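You operate a simulated robot arm through the tools that you are given. There is no shell and no other tool.

The job below is to be done with a simulated robot arm. You get a single attempt, and the scene is never put back.

JOB
Tighten the loose lower belt and run the sack on it down to the bottom sensor.
Fine: flattener drive off while the yellow door is open; shut it and reset the flattener before the start. Where these are worked on the way, their far stop is far enough and under half their travel is too little: yellow door.

Only the result counts: the job must be done as asked and must still hold three seconds after the hand-in. Knocking over, shifting, dropping, spilling or breaking anything else fails it.

ROBOT AND FRAMES
A 6-joint arm with a two-finger gripper, fixed in place. Base frame: the origin is at the foot of the arm, x ahead of it, y to its left, z up. Lengths are in m, angles in degrees, forces in N, time in s.
Its first joint turns from -166.0 to 166.0 degrees. Payload 2.45 kg.
The TCP is the grasp point between the finger pads, 0.02 m short of the fingertips. In the tool frame z runs along the fingers and y along their closing line. Largest opening 0.14 m; the body of the gripper starts 0.168 m behind the TCP.
Orientation is that of the tool frame in the base frame, as [roll, pitch, yaw] about the fixed x, y, z axes, in that order (R = Rz(yaw) Ry(pitch) Rx(roll)). With the fingers straight down and closing along the base's y, the tool's x points along the base's -x, its y along +y and its z along -z.

CONTROLS
- The arm moves only by the tool send_rows. Its argument "commands" is a list of rows, each a list of 7 numbers: the shift along the tool's x, y, z in units of 20 mm (1.0 is 20 mm), then the turn, a rotation vector about the tool's x, y, z in units of 4 degrees (1.0 is 4 degrees), then the finger opening in m, from 0 to 0.14. In form: [[x, y, z, wx, wy, wz, hand], ...]. A call has 1 to 20 rows; each row shifts and turns the commanded pose from where the row before left it, along the tool's axes as they then stand. A call with a number of a shift or a turn outside -1 to 1 is refused whole. Rows are played at 5 a second. More than 0.05 m and 8.6 degrees between two rows, or a gripper value outside its range, and nothing of the call is played. Where a pose cannot be reached the arm comes as near as it can. A force on the tool above 50 N (or 10 N above the force at the start of the call, whichever is more), or a blocked arm, ends the call early, and 0.2 s more pass. Each finger travels about 0.045 m/s and halts on what it meets, pressing with about 34 N; the grip force reading is that of the motor and also rises with nothing between the fingers. The clock runs only during rows and for 0.2 s after the last one: add rows that do not move to give the fingers time. It gives the time, the measured TCP pose, the force on the tool (base axes), the opening and the grip force at its end, in the units of the frame above (readings bear some noise), with the torque about the TCP (base axes, N m) and any sound that the robot's microphone picked up.
- Cameras (640 x 400 px; columns grow to the right, rows downward): "scene" is fixed at [0.0498, -0.6496, 1.5196]; the picture's right is [0.47, -0.88, 0.00], its down [-0.26, -0.14, -0.96] and it looks along [0.84, 0.45, -0.30] (base axes); focal length 360 px, centre (320, 200). "wrist" rides on the gripper at [0.078, 0.011, -0.209] in the tool frame; the picture's right is [-0.14, 0.99, 0.00], its down [-0.92, -0.13, -0.37] and it looks along [-0.37, -0.05, 0.93] (tool axes); focal length 280 px, centre (320, 200). There is no depth. A picture from a camera that has moved, and an enlarged one, comes with that camera's place and axes in the base frame and with its lens.
- snapshot(camera): a new picture of that camera. No time passes.
- zoom(camera, box): a new picture of the part [left, top, right, bottom] of that camera's present view, enlarged. No time passes.
- finish_job(): hands the job in; it is judged then, once.

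Places have to be worked out from the pictures, the camera data and where the tool is seen. Open the gripper and draw the arm clear of the work before you hand the job in, unless the task says otherwise.

The tools are called after "Emit:" as a command line: name --pt "numbers of a row" for each row, then --argument value for the rest, lists and objects as JSON in quotes. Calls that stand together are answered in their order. send_rows: Moves the arm, as the interface text tells. Its arguments: {"type":"object","properties":{"commands":{"type":"array","items":{"type":"array","items":{"type":"number"}}}},"required":["commands"]} The other tools are called the same way: snapshot (camera) takes a picture; zoom (camera, box) takes an enlarged picture of a part of a camera's view; finish_job () hands the job in.

At the start:

```text
t: 0.0
eef_pos: [0.6843, -0.1015, 1.3395]
tool_rot: [180.0, 0.1, 179.9]
ft_force: [0.6, 0.9, 0.0]
moment: [-0.01, 0.02, 0.01]
width: 0.14
finger_force: 0.0
```

scene: 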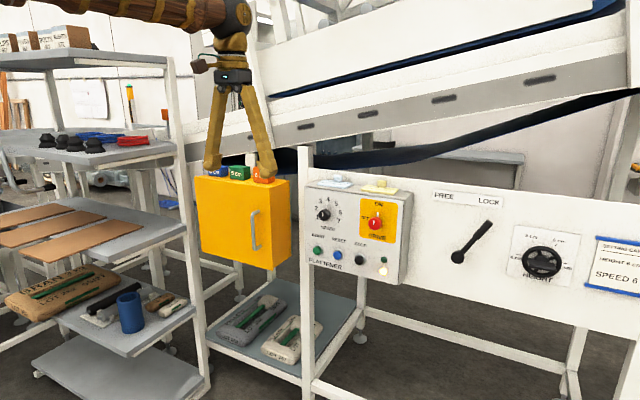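
wrist: 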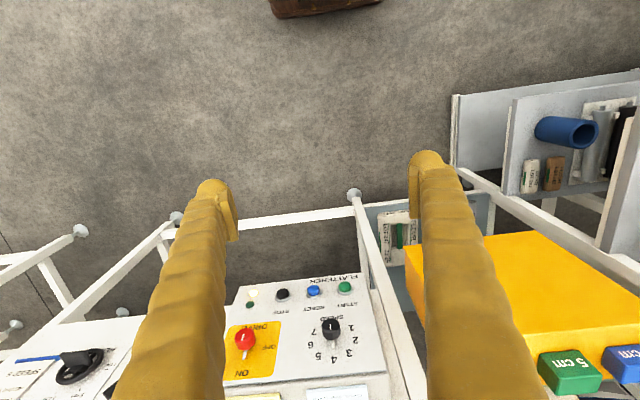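

I start by looking closely at the scene: the control panel, the yellow door, and the right-hand panel with lever and handwheel.

Emit:
zoom --camera "scene" --box '[180, 140, 420, 300]'

Emit:
zoom --camera "scene" --box '[400, 160, 640, 320]'

Emit:
zoom --camera "scene" --box '[0, 0, 320, 200]'

Emit:
zoom --camera "scene" --box '[240, 0, 640, 200]'

Emit:
zoom --camera "wrist" --box '[200, 250, 440, 400]'

Emit:
zoom --camera "scene" --box '[0, 200, 320, 400]'

```text
2.50 times, centred on (300, 220) of scene
camera zoom: at [0.0498, -0.6496, 1.5196], right [0.47, -0.88, 0.0], down [-0.26, -0.14, -0.96], along [0.84, 0.45, -0.3], focal length 900 px, centre (370, 150)
```

zoom: 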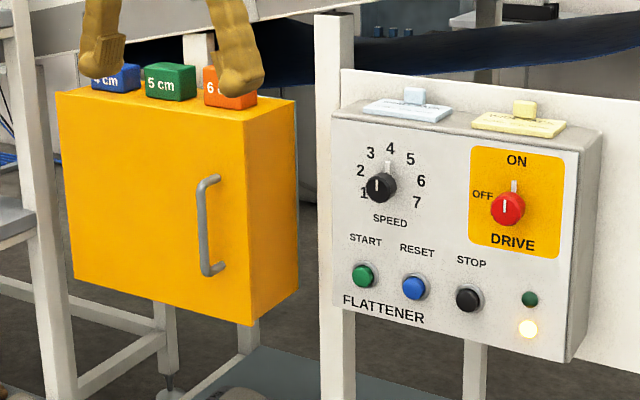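

```text
2.50 times, centred on (520, 240) of scene
camera zoom: at [0.0498, -0.6496, 1.5196], right [0.47, -0.88, 0.0], down [-0.26, -0.14, -0.96], along [0.84, 0.45, -0.3], focal length 900 px, centre (-180, 100)
```

zoom: 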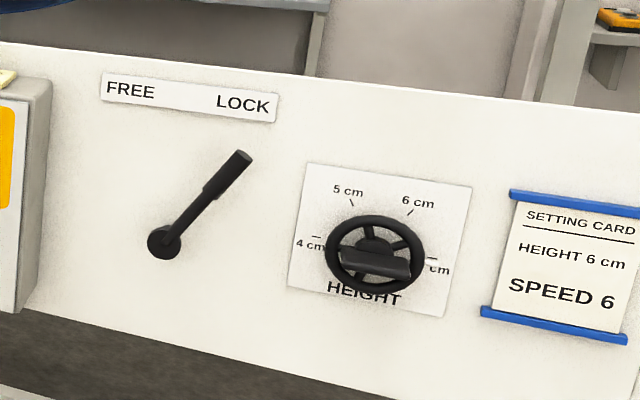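

```text
2.00 times, centred on (160, 100) of scene
camera zoom: at [0.0498, -0.6496, 1.5196], right [0.47, -0.88, 0.0], down [-0.26, -0.14, -0.96], along [0.84, 0.45, -0.3], focal length 720 px, centre (640, 400)
```

zoom: 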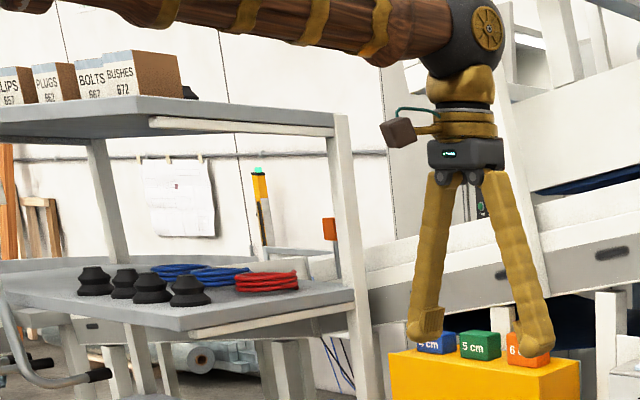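

```text
1.60 times, centred on (440, 100) of scene
camera zoom: at [0.0498, -0.6496, 1.5196], right [0.47, -0.88, 0.0], down [-0.26, -0.14, -0.96], along [0.84, 0.45, -0.3], focal length 576 px, centre (128, 360)
```

zoom: 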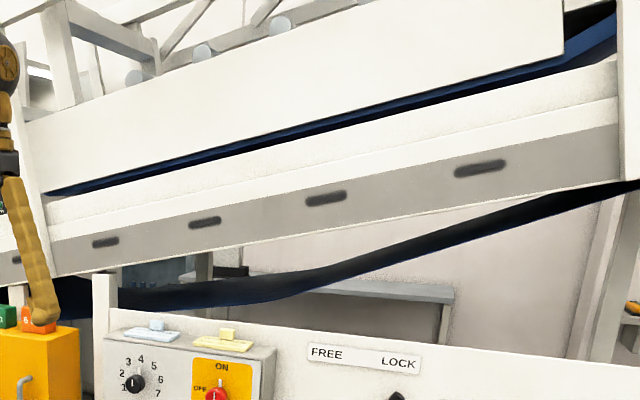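

```text
2.67 times, centred on (320, 325) of wrist
camera zoom: at [0.6054, -0.0904, 1.5498], right [0.14, 0.99, 0.0], down [0.92, -0.13, 0.37], along [0.37, -0.05, -0.93], focal length 748 px, centre (320, -133)
```

zoom: 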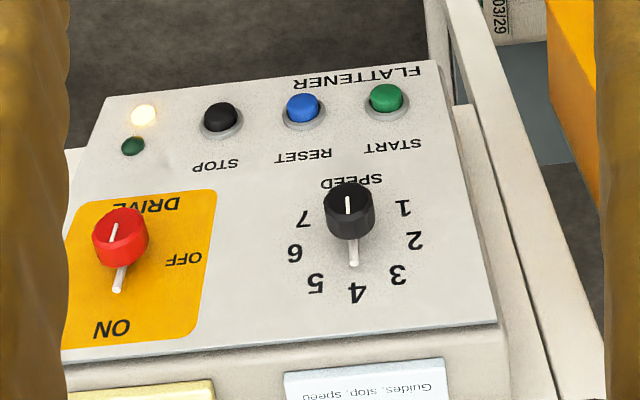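

```text
2.00 times, centred on (160, 300) of scene
camera zoom: at [0.0498, -0.6496, 1.5196], right [0.47, -0.88, 0.0], down [-0.26, -0.14, -0.96], along [0.84, 0.45, -0.3], focal length 720 px, centre (640, 0)
```

zoom: 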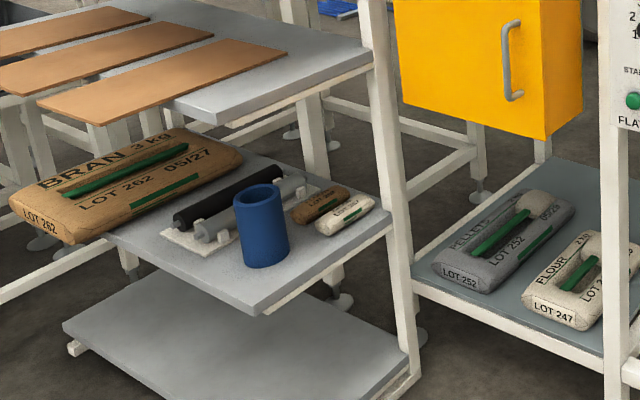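

Next I zoom in on the notes atop the panel box, the knob pointers, and the yellow box in the wrist view.

Emit:
zoom --camera "scene" --box '[300, 165, 410, 235]'

Emit:
zoom --camera "wrist" --box '[380, 180, 640, 400]'

Emit:
zoom --camera "wrist" --box '[220, 370, 380, 400]'

Emit:
zoom --camera "scene" --box '[180, 150, 300, 280]'

Emit:
zoom --camera "scene" --box '[540, 20, 640, 120]'

Emit:
zoom --camera "scene" --box '[580, 90, 640, 160]'

```text
5.71 times, centred on (355, 200) of scene
camera zoom: at [0.0498, -0.6496, 1.5196], right [0.47, -0.88, 0.0], down [-0.26, -0.14, -0.96], along [0.84, 0.45, -0.3], focal length 2058 px, centre (120, 200)
```

zoom: 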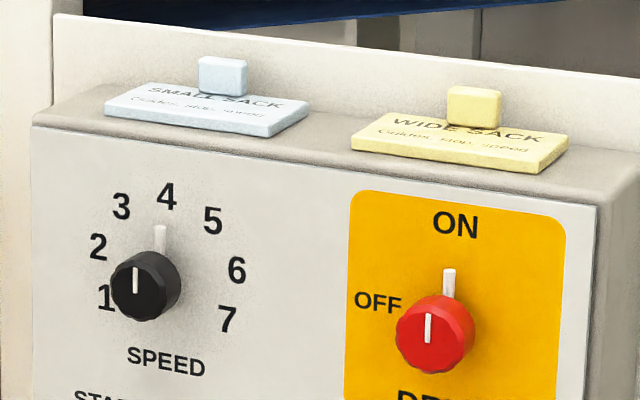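

```text
1.82 times, centred on (510, 290) of wrist
camera zoom: at [0.6054, -0.0904, 1.5498], right [0.14, 0.99, 0.0], down [0.92, -0.13, 0.37], along [0.37, -0.05, -0.93], focal length 510 px, centre (-26, 36)
```

zoom: 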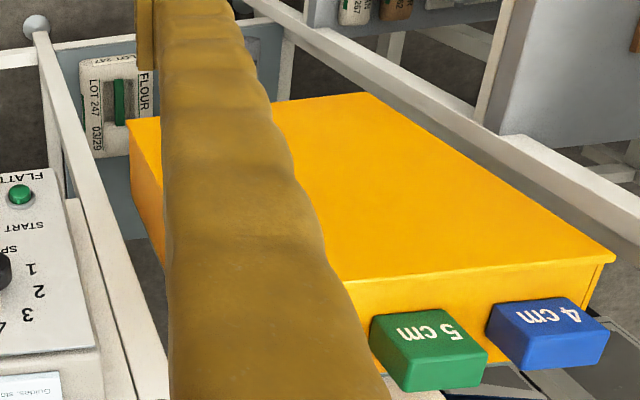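

```text
4.00 times, centred on (300, 385) of wrist
camera zoom: at [0.6054, -0.0904, 1.5498], right [0.14, 0.99, 0.0], down [0.92, -0.13, 0.37], along [0.37, -0.05, -0.93], focal length 1122 px, centre (400, -540)
```

zoom: 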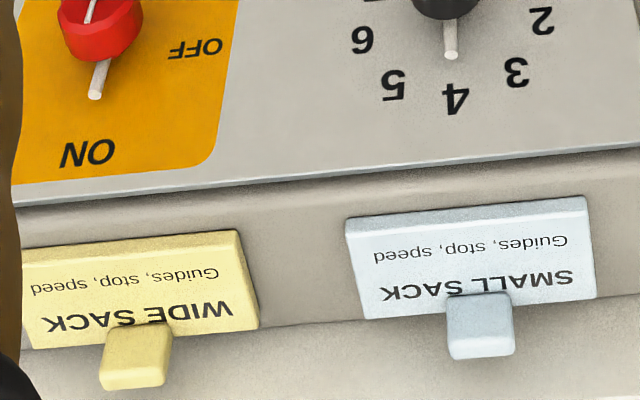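

```text
3.08 times, centred on (240, 215) of scene
camera zoom: at [0.0498, -0.6496, 1.5196], right [0.47, -0.88, 0.0], down [-0.26, -0.14, -0.96], along [0.84, 0.45, -0.3], focal length 1108 px, centre (566, 154)
```

zoom: 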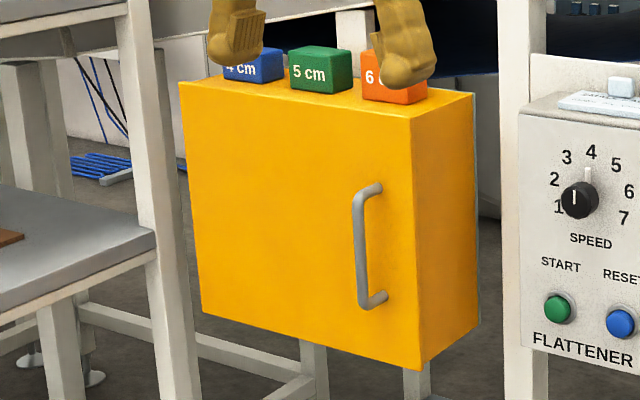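

```text
4.00 times, centred on (590, 70) of scene
camera zoom: at [0.0498, -0.6496, 1.5196], right [0.47, -0.88, 0.0], down [-0.26, -0.14, -0.96], along [0.84, 0.45, -0.3], focal length 1441 px, centre (-760, 720)
```

zoom: 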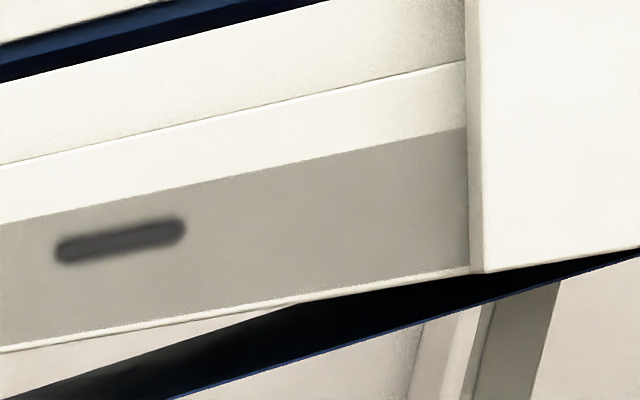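

```text
5.71 times, centred on (610, 125) of scene
camera zoom: at [0.0498, -0.6496, 1.5196], right [0.47, -0.88, 0.0], down [-0.26, -0.14, -0.96], along [0.84, 0.45, -0.3], focal length 2058 px, centre (-1337, 629)
```

zoom: 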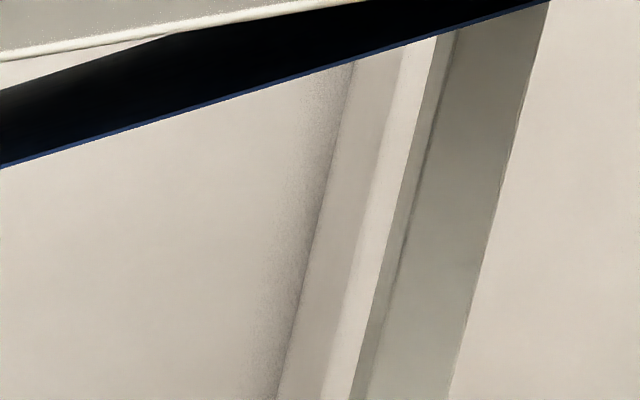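

Panel box front is near x≈1.05, y≈-0.13; yellow cabinet front face x≈1.055, y 0.095–0.46, z 0.85–1.17 with its handle near (1.01, 0.15, 1.0). Drive pointer is at ON, speed at 4. I tilt the tool toward horizontal to look at the front and check how the arm behaves.

Emit:
send_rows --pt "0 0 0 0 -1 0 0.14" --pt "0 0 0 0 -1 0 0.14" --pt "0 0 0 0 -1 0 0.14" --pt "0 0 0 0 -1 0 0.14" --pt "0 0 0 0 -1 0 0.14" --pt "0 0 0 0 -1 0 0.14" --pt "0 0 0 0 -1 0 0.14" --pt "0 0 0 0 -1 0 0.14" --pt "0 0 0 0 -1 0 0.14" --pt "0 0 0 0 -1 0 0.14"

Emit:
snapshot --camera "scene"

Emit:
snapshot --camera "wrist"

```text
t: 2.2
eef_pos: [0.6846, -0.1, 1.3395]
tool_rot: [-180.0, 40.1, 179.8]
ft_force: [-0.1, -0.5, -0.3]
moment: [0.01, 0.02, 0.01]
width: 0.1398
finger_force: 0.0
```

```text
taken
```

scene: 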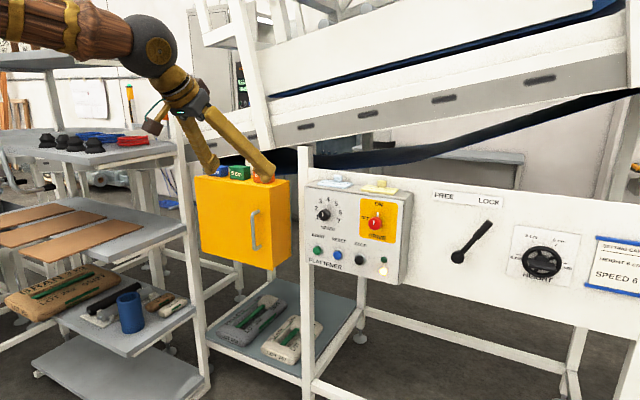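

```text
taken
camera wrist: at [0.4893, -0.0903, 1.4501], right [0.11, 0.99, 0.09], down [0.47, -0.13, 0.87], along [0.88, -0.05, -0.48], focal length 280 px, centre (320, 200)
```

wrist: 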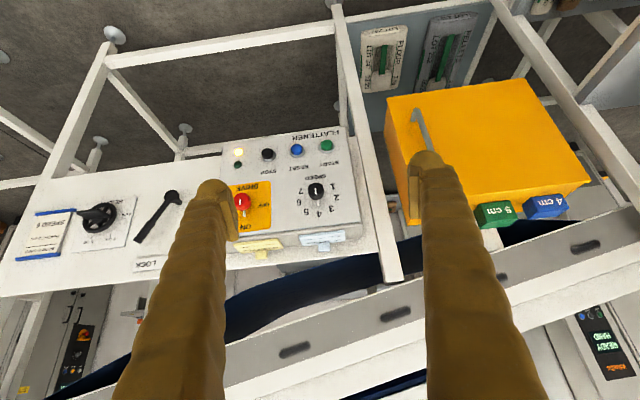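

The wrist view shows the front plus an indicator/display at lower right and another unit at lower left. I zoom in on those.

Emit:
zoom --camera "wrist" --box '[540, 280, 640, 400]'

Emit:
zoom --camera "wrist" --box '[0, 280, 160, 400]'

Emit:
zoom --camera "wrist" --box '[200, 120, 420, 260]'

Emit:
zoom --camera "scene" --box '[180, 0, 340, 110]'

Emit:
zoom --camera "wrist" --box '[380, 60, 640, 240]'

```text
3.33 times, centred on (590, 340) of wrist
camera zoom: at [0.4893, -0.0903, 1.4501], right [0.11, 0.99, 0.09], down [0.47, -0.13, 0.87], along [0.88, -0.05, -0.48], focal length 935 px, centre (-580, -267)
```

zoom: 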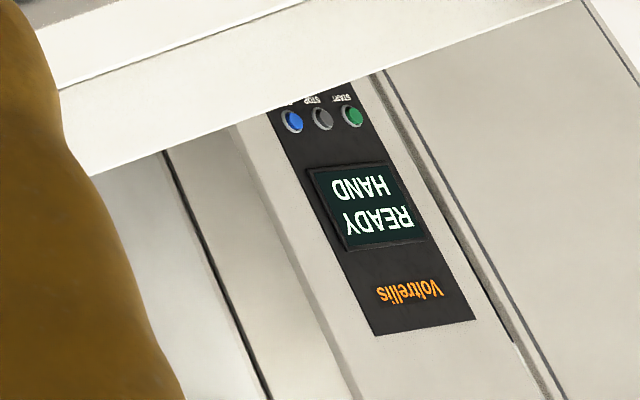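

```text
3.33 times, centred on (80, 340) of wrist
camera zoom: at [0.4893, -0.0903, 1.4501], right [0.11, 0.99, 0.09], down [0.47, -0.13, 0.87], along [0.88, -0.05, -0.48], focal length 935 px, centre (1120, -267)
```

zoom: 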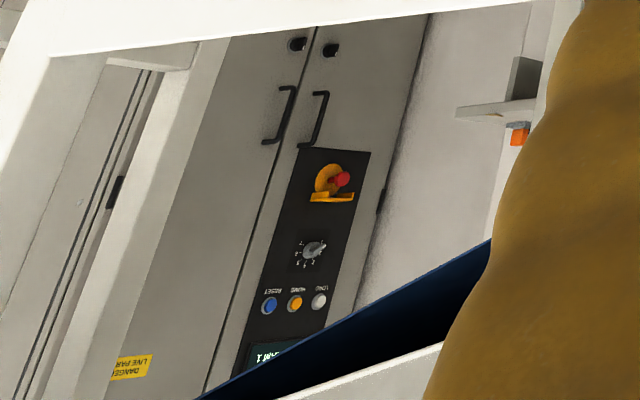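

```text
2.86 times, centred on (310, 190) of wrist
camera zoom: at [0.4893, -0.0903, 1.4501], right [0.11, 0.99, 0.09], down [0.47, -0.13, 0.87], along [0.88, -0.05, -0.48], focal length 801 px, centre (349, 229)
```

zoom: 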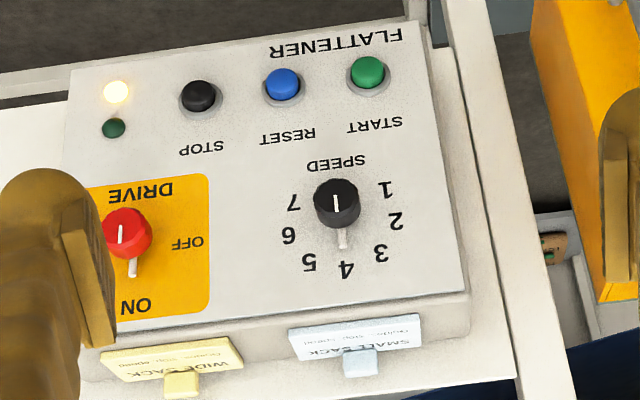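

```text
3.64 times, centred on (260, 55) of scene
camera zoom: at [0.0498, -0.6496, 1.5196], right [0.47, -0.88, 0.0], down [-0.26, -0.14, -0.96], along [0.84, 0.45, -0.3], focal length 1310 px, centre (538, 727)
```

zoom: 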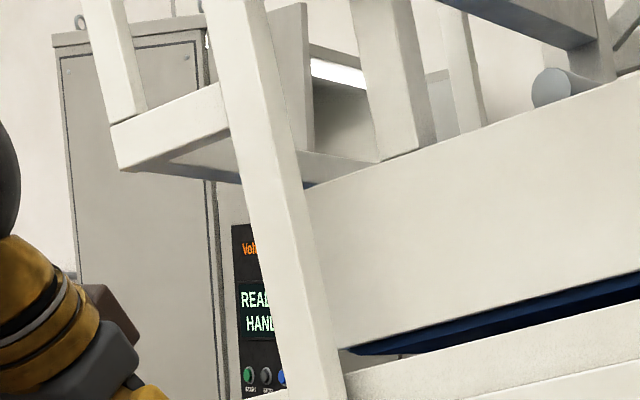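

```text
2.22 times, centred on (510, 150) of wrist
camera zoom: at [0.4893, -0.0903, 1.4501], right [0.11, 0.99, 0.09], down [0.47, -0.13, 0.87], along [0.88, -0.05, -0.48], focal length 623 px, centre (-102, 311)
```

zoom: 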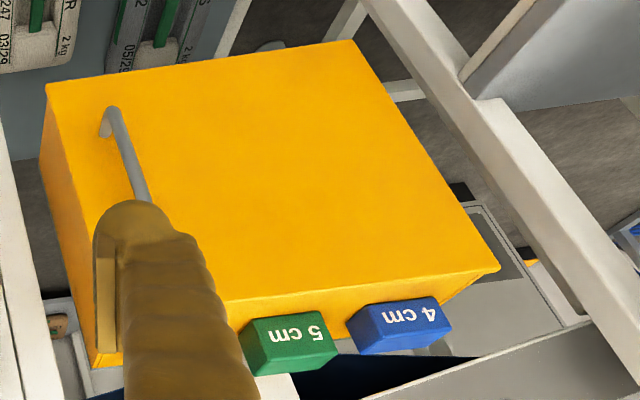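

Working out positions: drive knob face ≈(1.047, -0.307, 1.12), panel face x≈1.08, START/RESET/STOP at y≈-0.09/-0.17/-0.25, z≈0.97. I finish turning the tool to horizontal and move in front of the drive knob at a standoff.

Emit:
send_rows --pt "0 0 0 0 -1 0 0.14" --pt "0 0 0 0 -1 0 0.14" --pt "0 0 0 0 -1 0 0.14" --pt "0 0 0 0 -1 0 0.14" --pt "0 0 0 0 -1 0 0.14" --pt "0 0 0 0 -1 0 0.14" --pt "0 0 0 0 -1 0 0.14" --pt "0 0 0 0 -1 0 0.14" --pt "0 0 0 0 -1 0 0.14" --pt "0 0 0 0 -1 0 0.14" --pt "0 0 0 0 -1 0 0.14" --pt "0 0 0 0 -1 0 0.14" --pt "0 0 0 0 -0.48 0 0.14"

Emit:
snapshot --camera "wrist"

Emit:
snapshot --camera "scene"

```text
t: 5.0
eef_pos: [0.6856, -0.0958, 1.3395]
tool_rot: [174.0, 86.7, 174.8]
ft_force: [0.0, -0.7, -0.1]
moment: [0.02, 0.04, -0.02]
width: 0.1398
finger_force: 0.0
out of reach, approached as far as the arm can: row 8
```

```text
taken
camera wrist: at [0.4714, -0.0875, 1.2739], right [-0.01, 0.99, 0.14], down [-0.31, -0.14, 0.94], along [0.95, -0.04, 0.31], focal length 280 px, centre (320, 200)
```

wrist: 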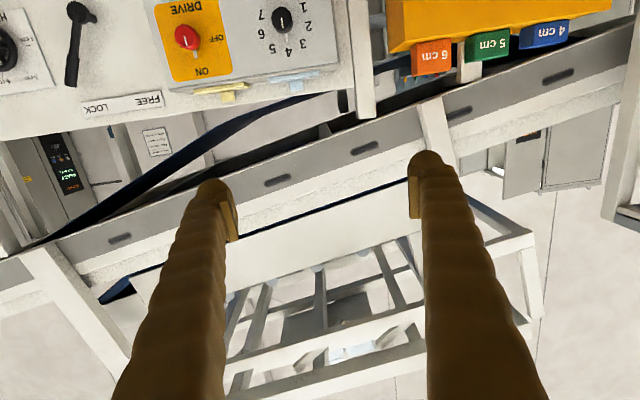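

```text
taken
```

scene: 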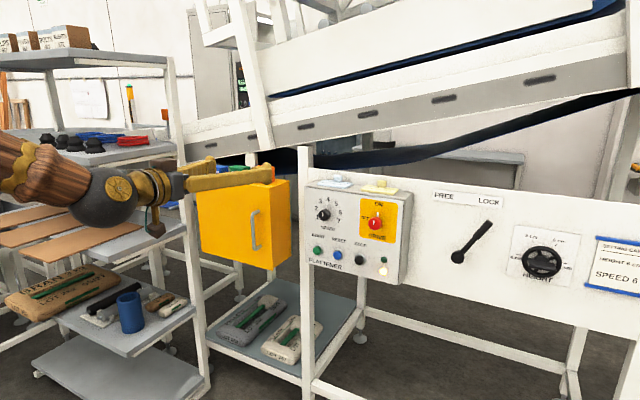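

The tool is nearly horizontal (3° short, near a reach limit this far back). I translate forward/right/down to a standoff in front of the drive knob.

Emit:
send_rows --pt "0 0 1 0 0 0 0.14" --pt "0 0 1 0 0 0 0.14" --pt "0 0 1 0 0 0 0.14" --pt "0.5 -0.5 1 0 0 0 0.14" --pt "1 -1 1 0 0 0 0.14" --pt "1 -1 0.5 0 0 0 0.14" --pt "1 -1 0.5 0 0 0 0.14" --pt "1 -1 0.5 0 0 0 0.14" --pt "1 -1 0.5 0 0 0 0.14" --pt "1 -1 0.5 0 0 0 0.14" --pt "1 -1 0.5 0 0 0 0.14" --pt "1 -1 0.5 0 0 0 0.14" --pt "1 -1 0 0 0 0 0.14" --pt "1 -1 0 0 0 0 0.14"

Emit:
snapshot --camera "wrist"

Emit:
snapshot --camera "scene"

```text
t: 8.0
eef_pos: [0.8449, -0.3039, 1.1186]
tool_rot: [173.9, 86.8, 174.5]
ft_force: [0.8, -0.2, -0.3]
moment: [-0.01, -0.01, 0.02]
width: 0.1402
finger_force: 0.0
```

```text
taken
camera wrist: at [0.6307, -0.2952, 1.0525], right [0.0, 0.99, 0.14], down [-0.31, -0.14, 0.94], along [0.95, -0.04, 0.31], focal length 280 px, centre (320, 200)
```

wrist: 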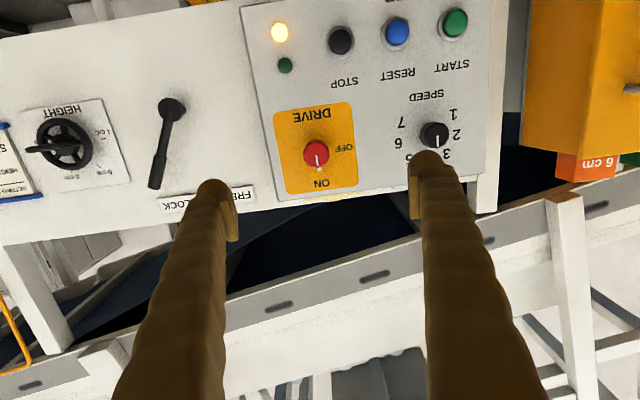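

```text
taken
```

scene: 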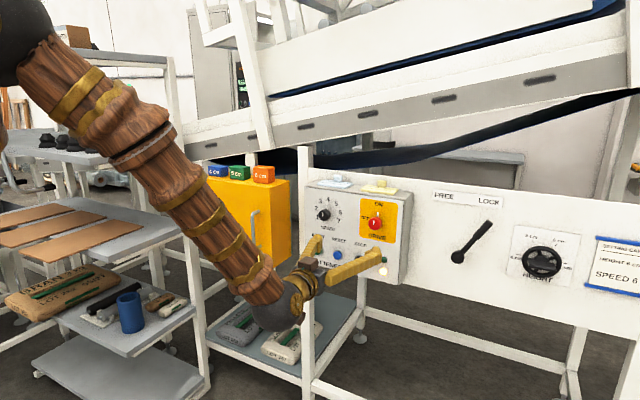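

Now at (0.845, -0.304, 1.119). The wrist view confirms the drive knob near y≈-0.307, z≈1.115, panel face x≈1.081. I level the tool and approach with fingers at 0.10.

Emit:
send_rows --pt "0.1 -0.2 0 0.15 -0.82 0 0.12" --pt "0 0 0 0 0 0 0.1" --pt "0 0 1 0 0 0 0.1" --pt "0 0 1 0 0 0 0.1" --pt "0 0 1 0 0 0 0.1" --pt "0 0 1 0 0 0 0.1" --pt "0 0 1 0 0 0 0.1" --pt "0 0 1 0 0 0 0.1"

Emit:
snapshot --camera "wrist"

Emit:
zoom --camera "scene" --box '[280, 160, 440, 300]'

```text
t: 9.8
eef_pos: [0.9657, -0.3076, 1.1176]
tool_rot: [80.8, 89.7, 80.9]
ft_force: [0.1, -0.3, 0.1]
moment: [0.04, -0.01, -0.01]
width: 0.0999
finger_force: 0.2
```

```text
taken
camera wrist: at [0.7557, -0.2968, 1.0404], right [0.0, 0.99, 0.14], down [-0.37, -0.13, 0.92], along [0.93, -0.05, 0.37], focal length 280 px, centre (320, 200)
```

wrist: 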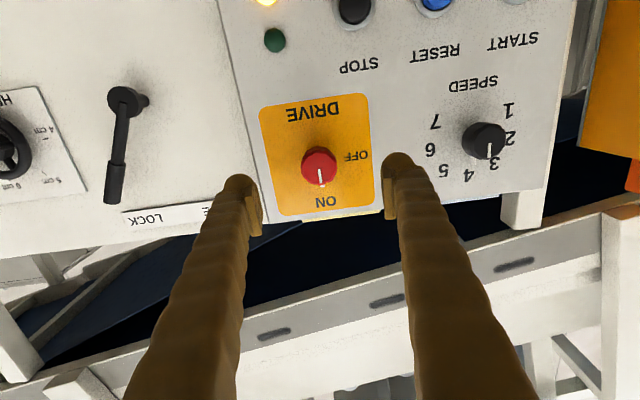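

```text
2.86 times, centred on (360, 230) of scene
camera zoom: at [0.0498, -0.6496, 1.5196], right [0.47, -0.88, 0.0], down [-0.26, -0.14, -0.96], along [0.84, 0.45, -0.3], focal length 1029 px, centre (206, 114)
```

zoom: 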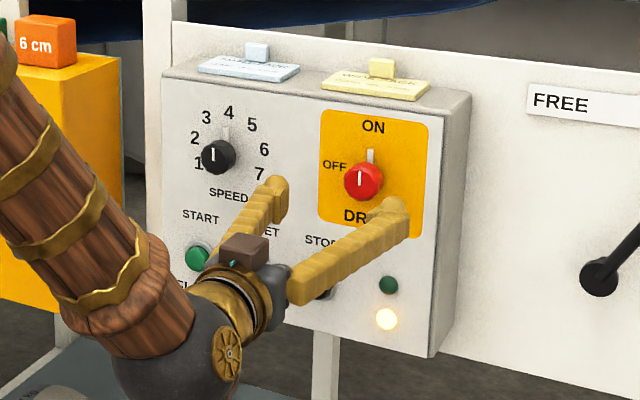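

Knob centre reads (1.047, -0.308, 1.116), aligned with the TCP. I move in 80 mm and close on the knob.

Emit:
send_rows --pt "0 0 1 0 0 0 0.1" --pt "0 0 1 0 0 0 0.1" --pt "0 0 1 0 0 0 0.1" --pt "0 0 1 0 0 0 0.1" --pt "0 0 0 0 0 0 0.08" --pt "0 0 0 0 0 0 0.06" --pt "0 0 0 0 0 0 0.045" --pt "0 0 0 0 0 0 0.035" --pt "0 0 0 0 0 0 0.03" --pt "0 0 0 0 0 0 0.03" --pt "0 0 0 0 0 0 0.03"

Emit:
snapshot --camera "wrist"

Emit:
zoom --camera "scene" --box '[320, 170, 420, 260]'

```text
t: 12.2
eef_pos: [1.0436, -0.3077, 1.1181]
tool_rot: [81.6, 89.7, 81.7]
ft_force: [5.3, -4.3, -0.3]
moment: [-0.01, 0.0, -0.05]
width: 0.038
finger_force: 45.0
```

```text
taken
camera wrist: at [0.8349, -0.2976, 1.0401], right [0.0, 0.99, 0.14], down [-0.37, -0.13, 0.92], along [0.93, -0.05, 0.37], focal length 280 px, centre (320, 200)
```

wrist: 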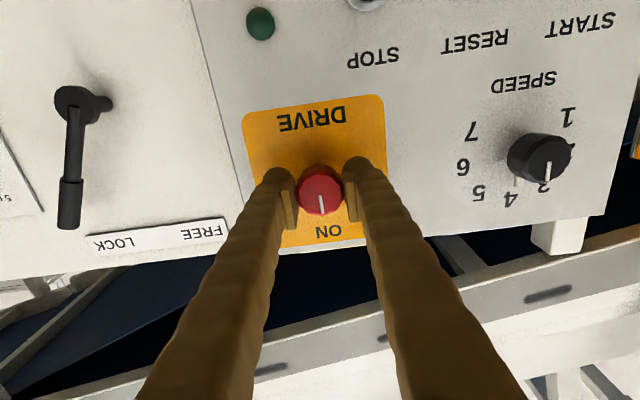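

```text
4.44 times, centred on (370, 215) of scene
camera zoom: at [0.0498, -0.6496, 1.5196], right [0.47, -0.88, 0.0], down [-0.26, -0.14, -0.96], along [0.84, 0.45, -0.3], focal length 1601 px, centre (98, 133)
```

zoom: 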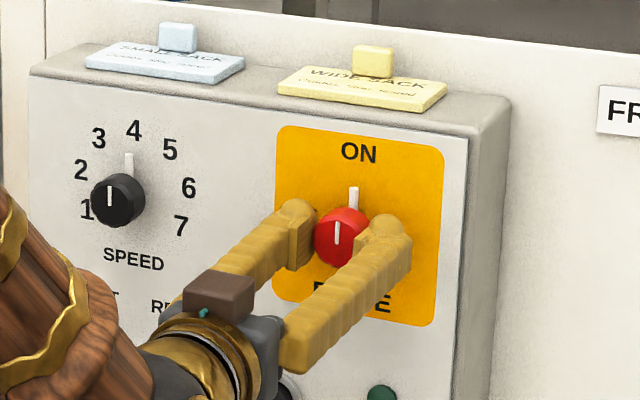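

Gripped at 38 mm. I now turn the knob counter-clockwise (negative about tool z) from ON toward OFF.

Emit:
send_rows --pt "0 0 0 0 0 -1 0.03" --pt "0 0 0 0 0 -1 0.03" --pt "0 0 0 0 0 -1 0.03" --pt "0 0 0 0 0 -1 0.03" --pt "0 0 0 0 0 -1 0.03" --pt "0 0 0 0 0 -1 0.03" --pt "0 0 0 0 0 -1 0.03" --pt "0 0 0 0 0 -1 0.03" --pt "0 0 0 0 0 -1 0.03" --pt "0 0 0 0 0 -1 0.03" --pt "0 0 0 0 0 -1 0.03" --pt "0 0 0 0 0 -1 0.03"

Emit:
zoom --camera "scene" --box '[320, 170, 420, 260]'

Emit:
snapshot --camera "wrist"

```text
t: 13.1
eef_pos: [1.0451, -0.3079, 1.1182]
tool_rot: [-92.6, 79.0, -91.7]
ft_force: [-4.1, 3.3, 0.0]
moment: [-0.03, 0.0, 0.05]
width: 0.0378
finger_force: 44.7
out of reach, approached as far as the arm can: row 3, 4
stopped in row 4: the force on the tool passed its limit at 53 N (the readings are from after the stop); the commanded pose is now the measured one
```

```text
4.44 times, centred on (370, 215) of scene
camera zoom: at [0.0498, -0.6496, 1.5196], right [0.47, -0.88, 0.0], down [-0.26, -0.14, -0.96], along [0.84, 0.45, -0.3], focal length 1601 px, centre (98, 133)
```

zoom: 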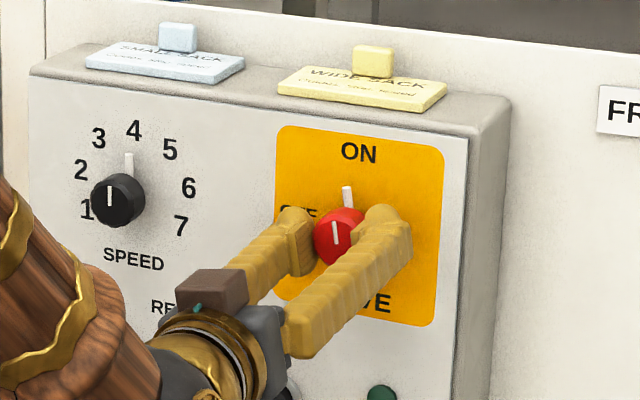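

```text
taken
camera wrist: at [0.8347, -0.3161, 1.0417], right [-0.01, 1.0, -0.05], down [-0.36, 0.05, 0.93], along [0.93, 0.03, 0.36], focal length 280 px, centre (320, 200)
```

wrist: 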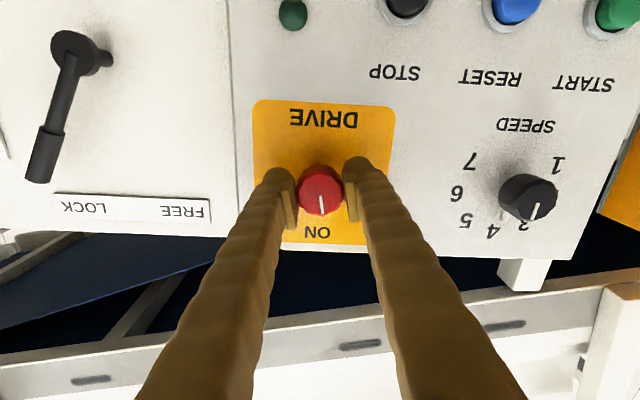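

The roll axis hit a limit after ~11°, so this wrist roll sits near a joint end. I release, back off, and roll the tool in the positive direction to re-grip with room to turn.

Emit:
send_rows --pt "0 0 0 0 0 0 0.05" --pt "0 0 0 0 0 0 0.07" --pt "0 0 0 0 0 0 0.09" --pt "0 0 0 0 0 0 0.1" --pt "0 0 -1 0 0 0 0.1" --pt "0 0 -1 0 0 0 0.1" --pt "0 0 -1 0 0 0 0.1" --pt "0 0 -1 0 0 0 0.1" --pt "0 0 0 0 0 1 0.1" --pt "0 0 0 0 0 1 0.1" --pt "0 0 0 0 0 1 0.1" --pt "0 0 0 0 0 1 0.1" --pt "0 0 0 0 0 1 0.1" --pt "0 0 0 0 0 1 0.1" --pt "0 0 0 0 0 1 0.1" --pt "0 0 0 0 0 1 0.1" --pt "0 0 0 0 0 1 0.1" --pt "0 0 0 0 0 1 0.1"

Emit:
snapshot --camera "wrist"

Emit:
zoom --camera "scene" --box '[280, 160, 440, 300]'

```text
t: 16.9
eef_pos: [0.9654, -0.3113, 1.1186]
tool_rot: [91.2, 60.8, 91.7]
ft_force: [-0.3, 0.9, 0.8]
moment: [-0.05, 0.02, -0.03]
width: 0.1002
finger_force: 0.0
```

```text
taken
camera wrist: at [0.7545, -0.2661, 1.0581], right [-0.01, 0.8, 0.6], down [-0.35, -0.56, 0.75], along [0.94, -0.21, 0.29], focal length 280 px, centre (320, 200)
```

wrist: 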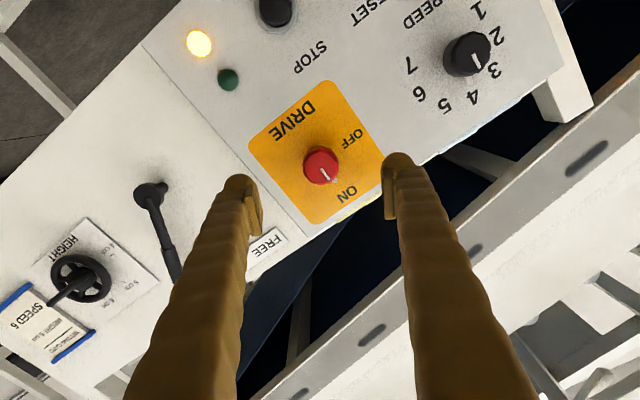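

```text
2.86 times, centred on (360, 230) of scene
camera zoom: at [0.0498, -0.6496, 1.5196], right [0.47, -0.88, 0.0], down [-0.26, -0.14, -0.96], along [0.84, 0.45, -0.3], focal length 1029 px, centre (206, 114)
```

zoom: 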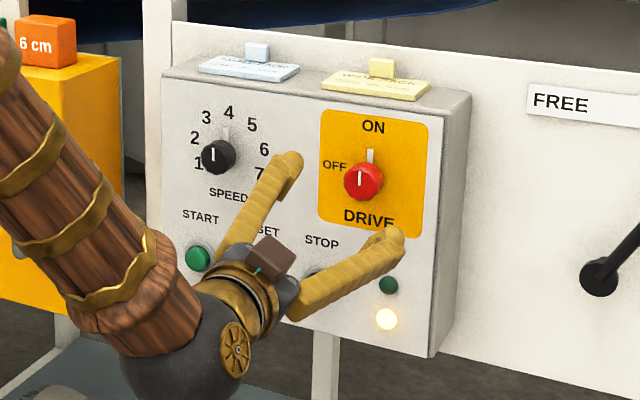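

The knob sprang back to ON and positive roll works freely. I continue rolling to about +135°, so the fingers straddle the knob diagonally clear of its pointer.

Emit:
send_rows --pt "0 0 0 0 0 1 0.1" --pt "0 0 0 0 0 1 0.1" --pt "0 0 0 0 0 1 0.1" --pt "0 0 0 0 0 1 0.1" --pt "0 0 0 0 0 1 0.1" --pt "0 0 0 0 0 1 0.1" --pt "0 0 0 0 0 1 0.1" --pt "0 0 0 0 0 1 0.1" --pt "0 0 0 0 0 1 0.1" --pt "0 0 0 0 0 1 0.1" --pt "0 0 0 0 0 1 0.1" --pt "0 0 0 0 0 1 0.1" --pt "0 0 0 0 0 1 0.1" --pt "0 0 0 0 0 1 0.1" --pt "0 0 0 0 0 1 0.1" --pt "0 0 0 0 0 1 0.1" --pt "0 0 0 0 0 1 0.1" --pt "0 0 0 0 0 1 0.1" --pt "0 0 0 0 0 1 0.1" --pt "0 0 0 0 0 1 0.1"

Emit:
send_rows --pt "0 0 0 0 0 1 0.1" --pt "0 0 0 0 0 1 0.1" --pt "0 0 0 0 0 1 0.1" --pt "0 0 0 0 0 1 0.1" --pt "0 0 0 0 0 1 0.1" --pt "0 0 0 0 0 1 0.1" --pt "0 0 0 0 0 0 0.1"

Emit:
snapshot --camera "wrist"

Emit:
snapshot --camera "scene"

```text
t: 21.1
eef_pos: [0.964, -0.3113, 1.1191]
tool_rot: [90.5, -19.0, 90.6]
ft_force: [0.1, 0.1, -0.2]
moment: [-0.01, -0.01, 0.0]
width: 0.0999
finger_force: 0.1
```

```text
t: 22.7
eef_pos: [0.965, -0.3106, 1.1184]
tool_rot: [90.6, -43.0, 90.3]
ft_force: [-0.1, -0.5, 0.0]
moment: [-0.02, 0.0, 0.04]
width: 0.1
finger_force: 0.0
```

```text
taken
camera wrist: at [0.7553, -0.2631, 1.1821], right [0.02, -0.78, 0.63], down [-0.37, -0.59, -0.72], along [0.93, -0.22, -0.29], focal length 280 px, centre (320, 200)
```

wrist: 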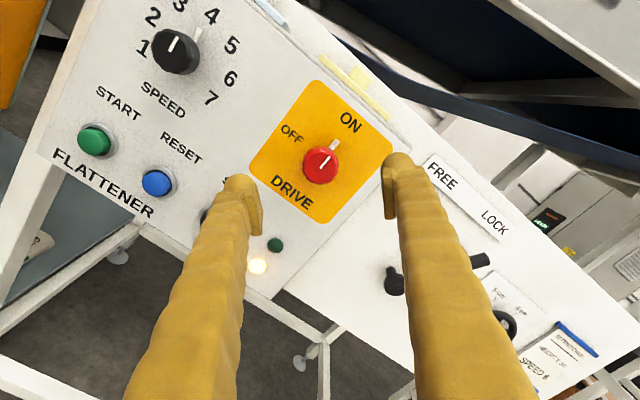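

```text
taken
```

scene: 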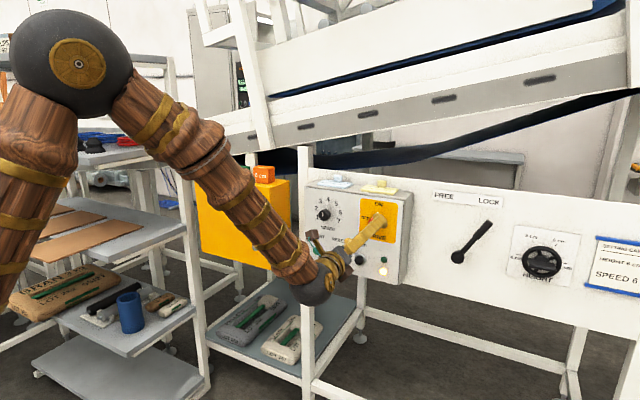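

The knob is aligned; I roll a touch further, advance 80 mm and close on it.

Emit:
send_rows --pt "0.1 0 0 0 0 1 0.1" --pt "0 0 0 0 0 1 0.1" --pt "0 0 0 0 0 1 0.1" --pt "0 0 1 0 0 0 0.1" --pt "0 0 1 0 0 0 0.1" --pt "0 0 1 0 0 0 0.1" --pt "0 0 1 0 0 0 0.1" --pt "0 0 0 0 0 0 0.08" --pt "0 0 0 0 0 0 0.06" --pt "0 0 0 0 0 0 0.045" --pt "0 0 0 0 0 0 0.035" --pt "0 0 0 0 0 0 0.03" --pt "0 0 0 0 0 0 0.03"

Emit:
zoom --camera "scene" --box '[320, 170, 420, 260]'

Emit:
snapshot --camera "wrist"

```text
t: 25.5
eef_pos: [1.0444, -0.3068, 1.1195]
tool_rot: [90.8, -55.0, 90.1]
ft_force: [6.8, -15.4, 7.7]
moment: [-0.02, -0.06, -0.17]
width: 0.0388
finger_force: 38.9
```

```text
4.44 times, centred on (370, 215) of scene
camera zoom: at [0.0498, -0.6496, 1.5196], right [0.47, -0.88, 0.0], down [-0.26, -0.14, -0.96], along [0.84, 0.45, -0.3], focal length 1601 px, centre (98, 133)
```

zoom: 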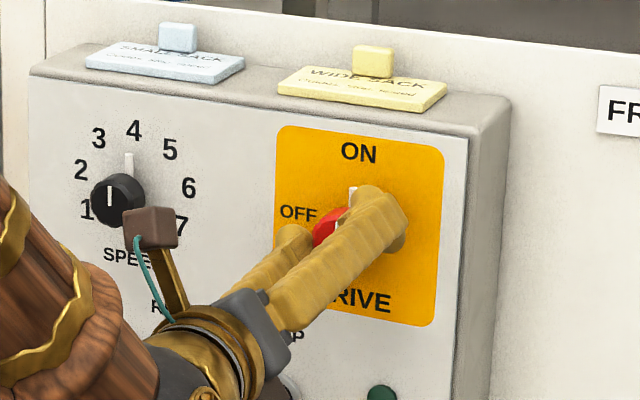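

```text
taken
camera wrist: at [0.8356, -0.2745, 1.1919], right [0.01, -0.89, 0.46], down [-0.37, -0.43, -0.82], along [0.93, -0.16, -0.34], focal length 280 px, centre (320, 200)
```

wrist: 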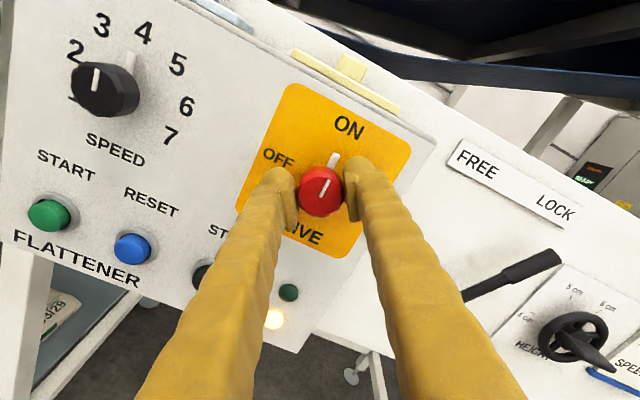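

Gripped with a ~17 N side load, so I shift slightly along +tool y to relieve it, then turn the knob counter-clockwise toward OFF.

Emit:
send_rows --pt "0 0.07 0 0 0 0 0.03" --pt "0 0 0 0 0 -1 0.03" --pt "0 0 0 0 0 -1 0.03" --pt "0 0 0 0 0 -1 0.03" --pt "0 0 0 0 0 -1 0.03" --pt "0 0 0 0 0 -1 0.03" --pt "0 0 0 0 0 -1 0.03" --pt "0 0 0 0 0 -1 0.03" --pt "0 0 0 0 0 -1 0.03" --pt "0 0 0 0 0 -1 0.03" --pt "0 0 0 0 0 -1 0.03" --pt "0 0 0 0 0 -1 0.03" --pt "0 0 0 0 0 -1 0.03" --pt "0 0 0 0 0 -1 0.03" --pt "0 0 0 0 0 -1 0.03" --pt "0 0 0 0 0 -1 0.03" --pt "0 0 0 0 0 -1 0.03"

Emit:
zoom --camera "scene" --box '[320, 170, 420, 260]'

Emit:
snapshot --camera "wrist"

```text
t: 29.1
eef_pos: [1.0448, -0.3099, 1.1188]
tool_rot: [90.6, 9.0, 90.7]
ft_force: [-14.7, 2.0, -37.7]
moment: [-0.04, 0.47, -0.04]
width: 0.0382
finger_force: 45.0
```

```text
4.44 times, centred on (370, 215) of scene
camera zoom: at [0.0498, -0.6496, 1.5196], right [0.47, -0.88, 0.0], down [-0.26, -0.14, -0.96], along [0.84, 0.45, -0.3], focal length 1601 px, centre (98, 133)
```

zoom: 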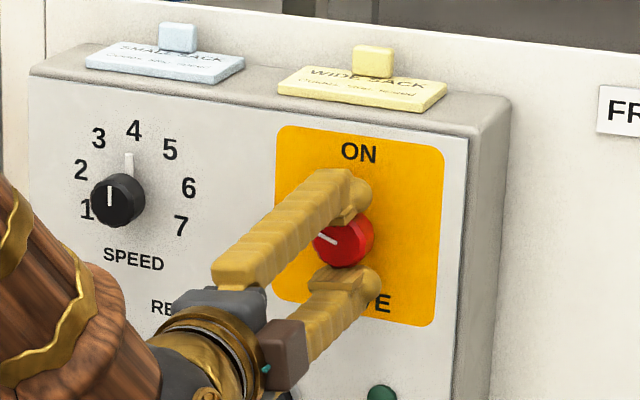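

```text
taken
camera wrist: at [0.8344, -0.2333, 1.1198], right [0.01, 0.02, 1.0], down [-0.36, -0.93, 0.02], along [0.93, -0.36, 0.0], focal length 280 px, centre (320, 200)
```

wrist: 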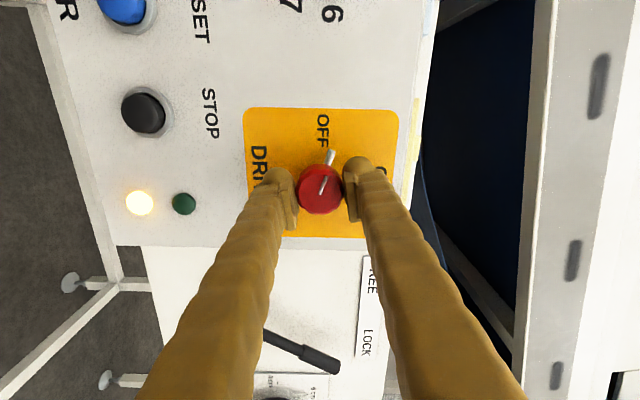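

The knob has turned ~64° with a growing vertical load (-38 N), so my centre is slightly high. I shift down a little and finish the turn.

Emit:
send_rows --pt "0 -0.07 0 0 0 0 0.03" --pt "0 -0.07 0 0 0 0 0.03" --pt "0 0 0 0 0 -0.5 0.03"

```text
t: 29.9
eef_pos: [1.0457, -0.3085, 1.1184]
tool_rot: [90.5, 11.0, 90.9]
ft_force: [-11.3, -8.6, -14.9]
moment: [-0.05, 0.17, -0.17]
width: 0.038
finger_force: 45.0
```

Load dropped to ~20 N. I continue the last 24° of turn.

Emit:
send_rows --pt "0 -0.03 0 0 0 -1 0.03" --pt "0 0 0 0 0 -1 0.03" --pt "0 0 0 0 0 -1 0.03" --pt "0 0 0 0 0 -1 0.03" --pt "0 0 0 0 0 -1 0.03" --pt "0 0 0 0 0 -1 0.03"

Emit:
zoom --camera "scene" --box '[320, 170, 420, 260]'

Emit:
snapshot --camera "wrist"

```text
t: 31.3
eef_pos: [1.0453, -0.3075, 1.1176]
tool_rot: [90.6, 35.2, 91.2]
ft_force: [12.0, 2.0, 15.1]
moment: [0.96, -0.13, 0.05]
width: 0.0386
finger_force: 44.6
```

```text
4.44 times, centred on (370, 215) of scene
camera zoom: at [0.0498, -0.6496, 1.5196], right [0.47, -0.88, 0.0], down [-0.26, -0.14, -0.96], along [0.84, 0.45, -0.3], focal length 1601 px, centre (98, 133)
```

zoom: 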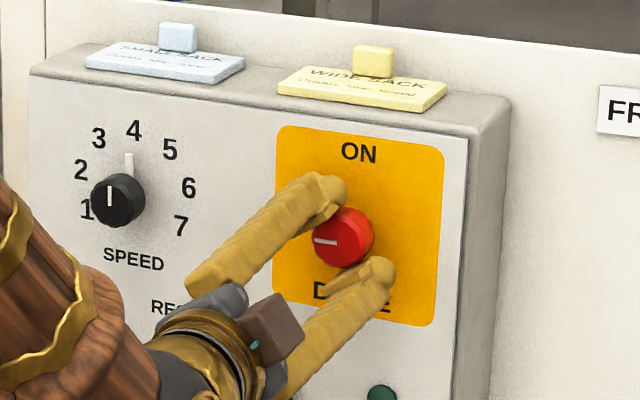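

```text
taken
camera wrist: at [0.8341, -0.2408, 1.0834], right [0.0, 0.46, 0.89], down [-0.35, -0.83, 0.43], along [0.94, -0.31, 0.16], focal length 280 px, centre (320, 200)
```

wrist: 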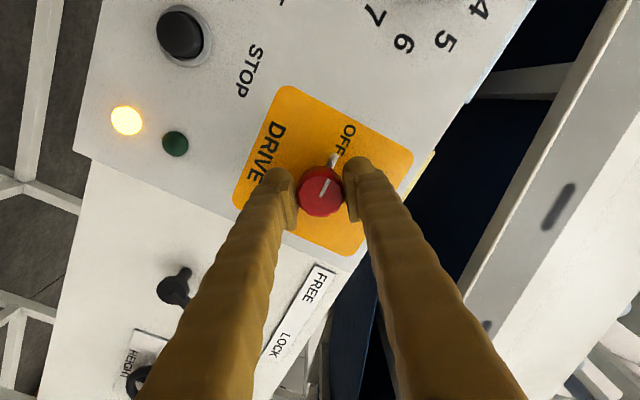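

The pointer line is at the OFF direction and a torque of ~1 N m indicates its stop. I release and back off to check that it stays.

Emit:
send_rows --pt "0 0 0 0 0 0 0.05" --pt "0 0 0 0 0 0 0.07" --pt "0 0 0 0 0 0 0.09" --pt "0 0 0 0 0 0 0.11" --pt "0 0 0 0 0 0 0.11" --pt "0 0 -1 0 0 0 0.11" --pt "0 0 -1 0 0 0 0.11" --pt "0 0 -1 0 0 0 0.11" --pt "0 0 -1 0 0 0 0.11" --pt "0 0 -1 0 0 0 0.11" --pt "0 0 -1 0 0 0 0.11" --pt "0 0 -1 0 0 0 0.11" --pt "0 0 -1 0 0 0 0.11"

Emit:
zoom --camera "scene" --box '[280, 160, 440, 300]'

Emit:
snapshot --camera "wrist"

```text
t: 34.1
eef_pos: [0.8844, -0.3115, 1.1177]
tool_rot: [90.6, 35.0, 91.2]
ft_force: [0.1, -0.8, 0.5]
moment: [0.0, 0.02, -0.03]
width: 0.1099
finger_force: 0.0
```

```text
2.86 times, centred on (360, 230) of scene
camera zoom: at [0.0498, -0.6496, 1.5196], right [0.47, -0.88, 0.0], down [-0.26, -0.14, -0.96], along [0.84, 0.45, -0.3], focal length 1029 px, centre (206, 114)
```

zoom: 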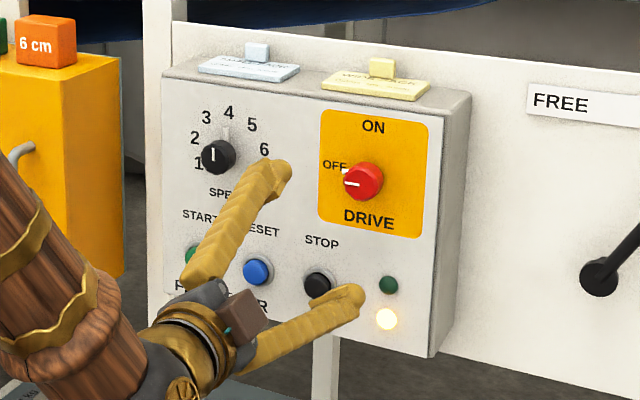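

```text
taken
camera wrist: at [0.6742, -0.2443, 1.0842], right [0.0, 0.46, 0.89], down [-0.35, -0.83, 0.43], along [0.94, -0.32, 0.16], focal length 280 px, centre (320, 200)
```

wrist: 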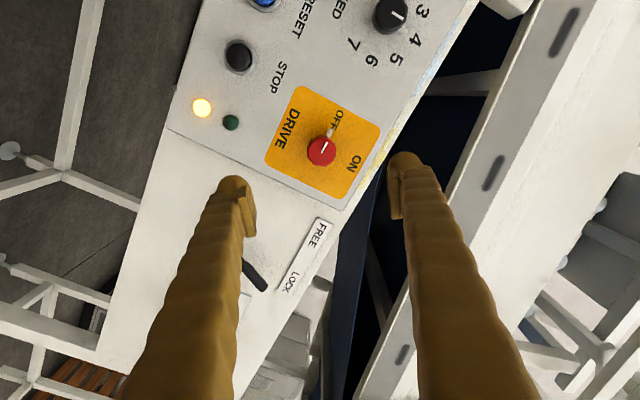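

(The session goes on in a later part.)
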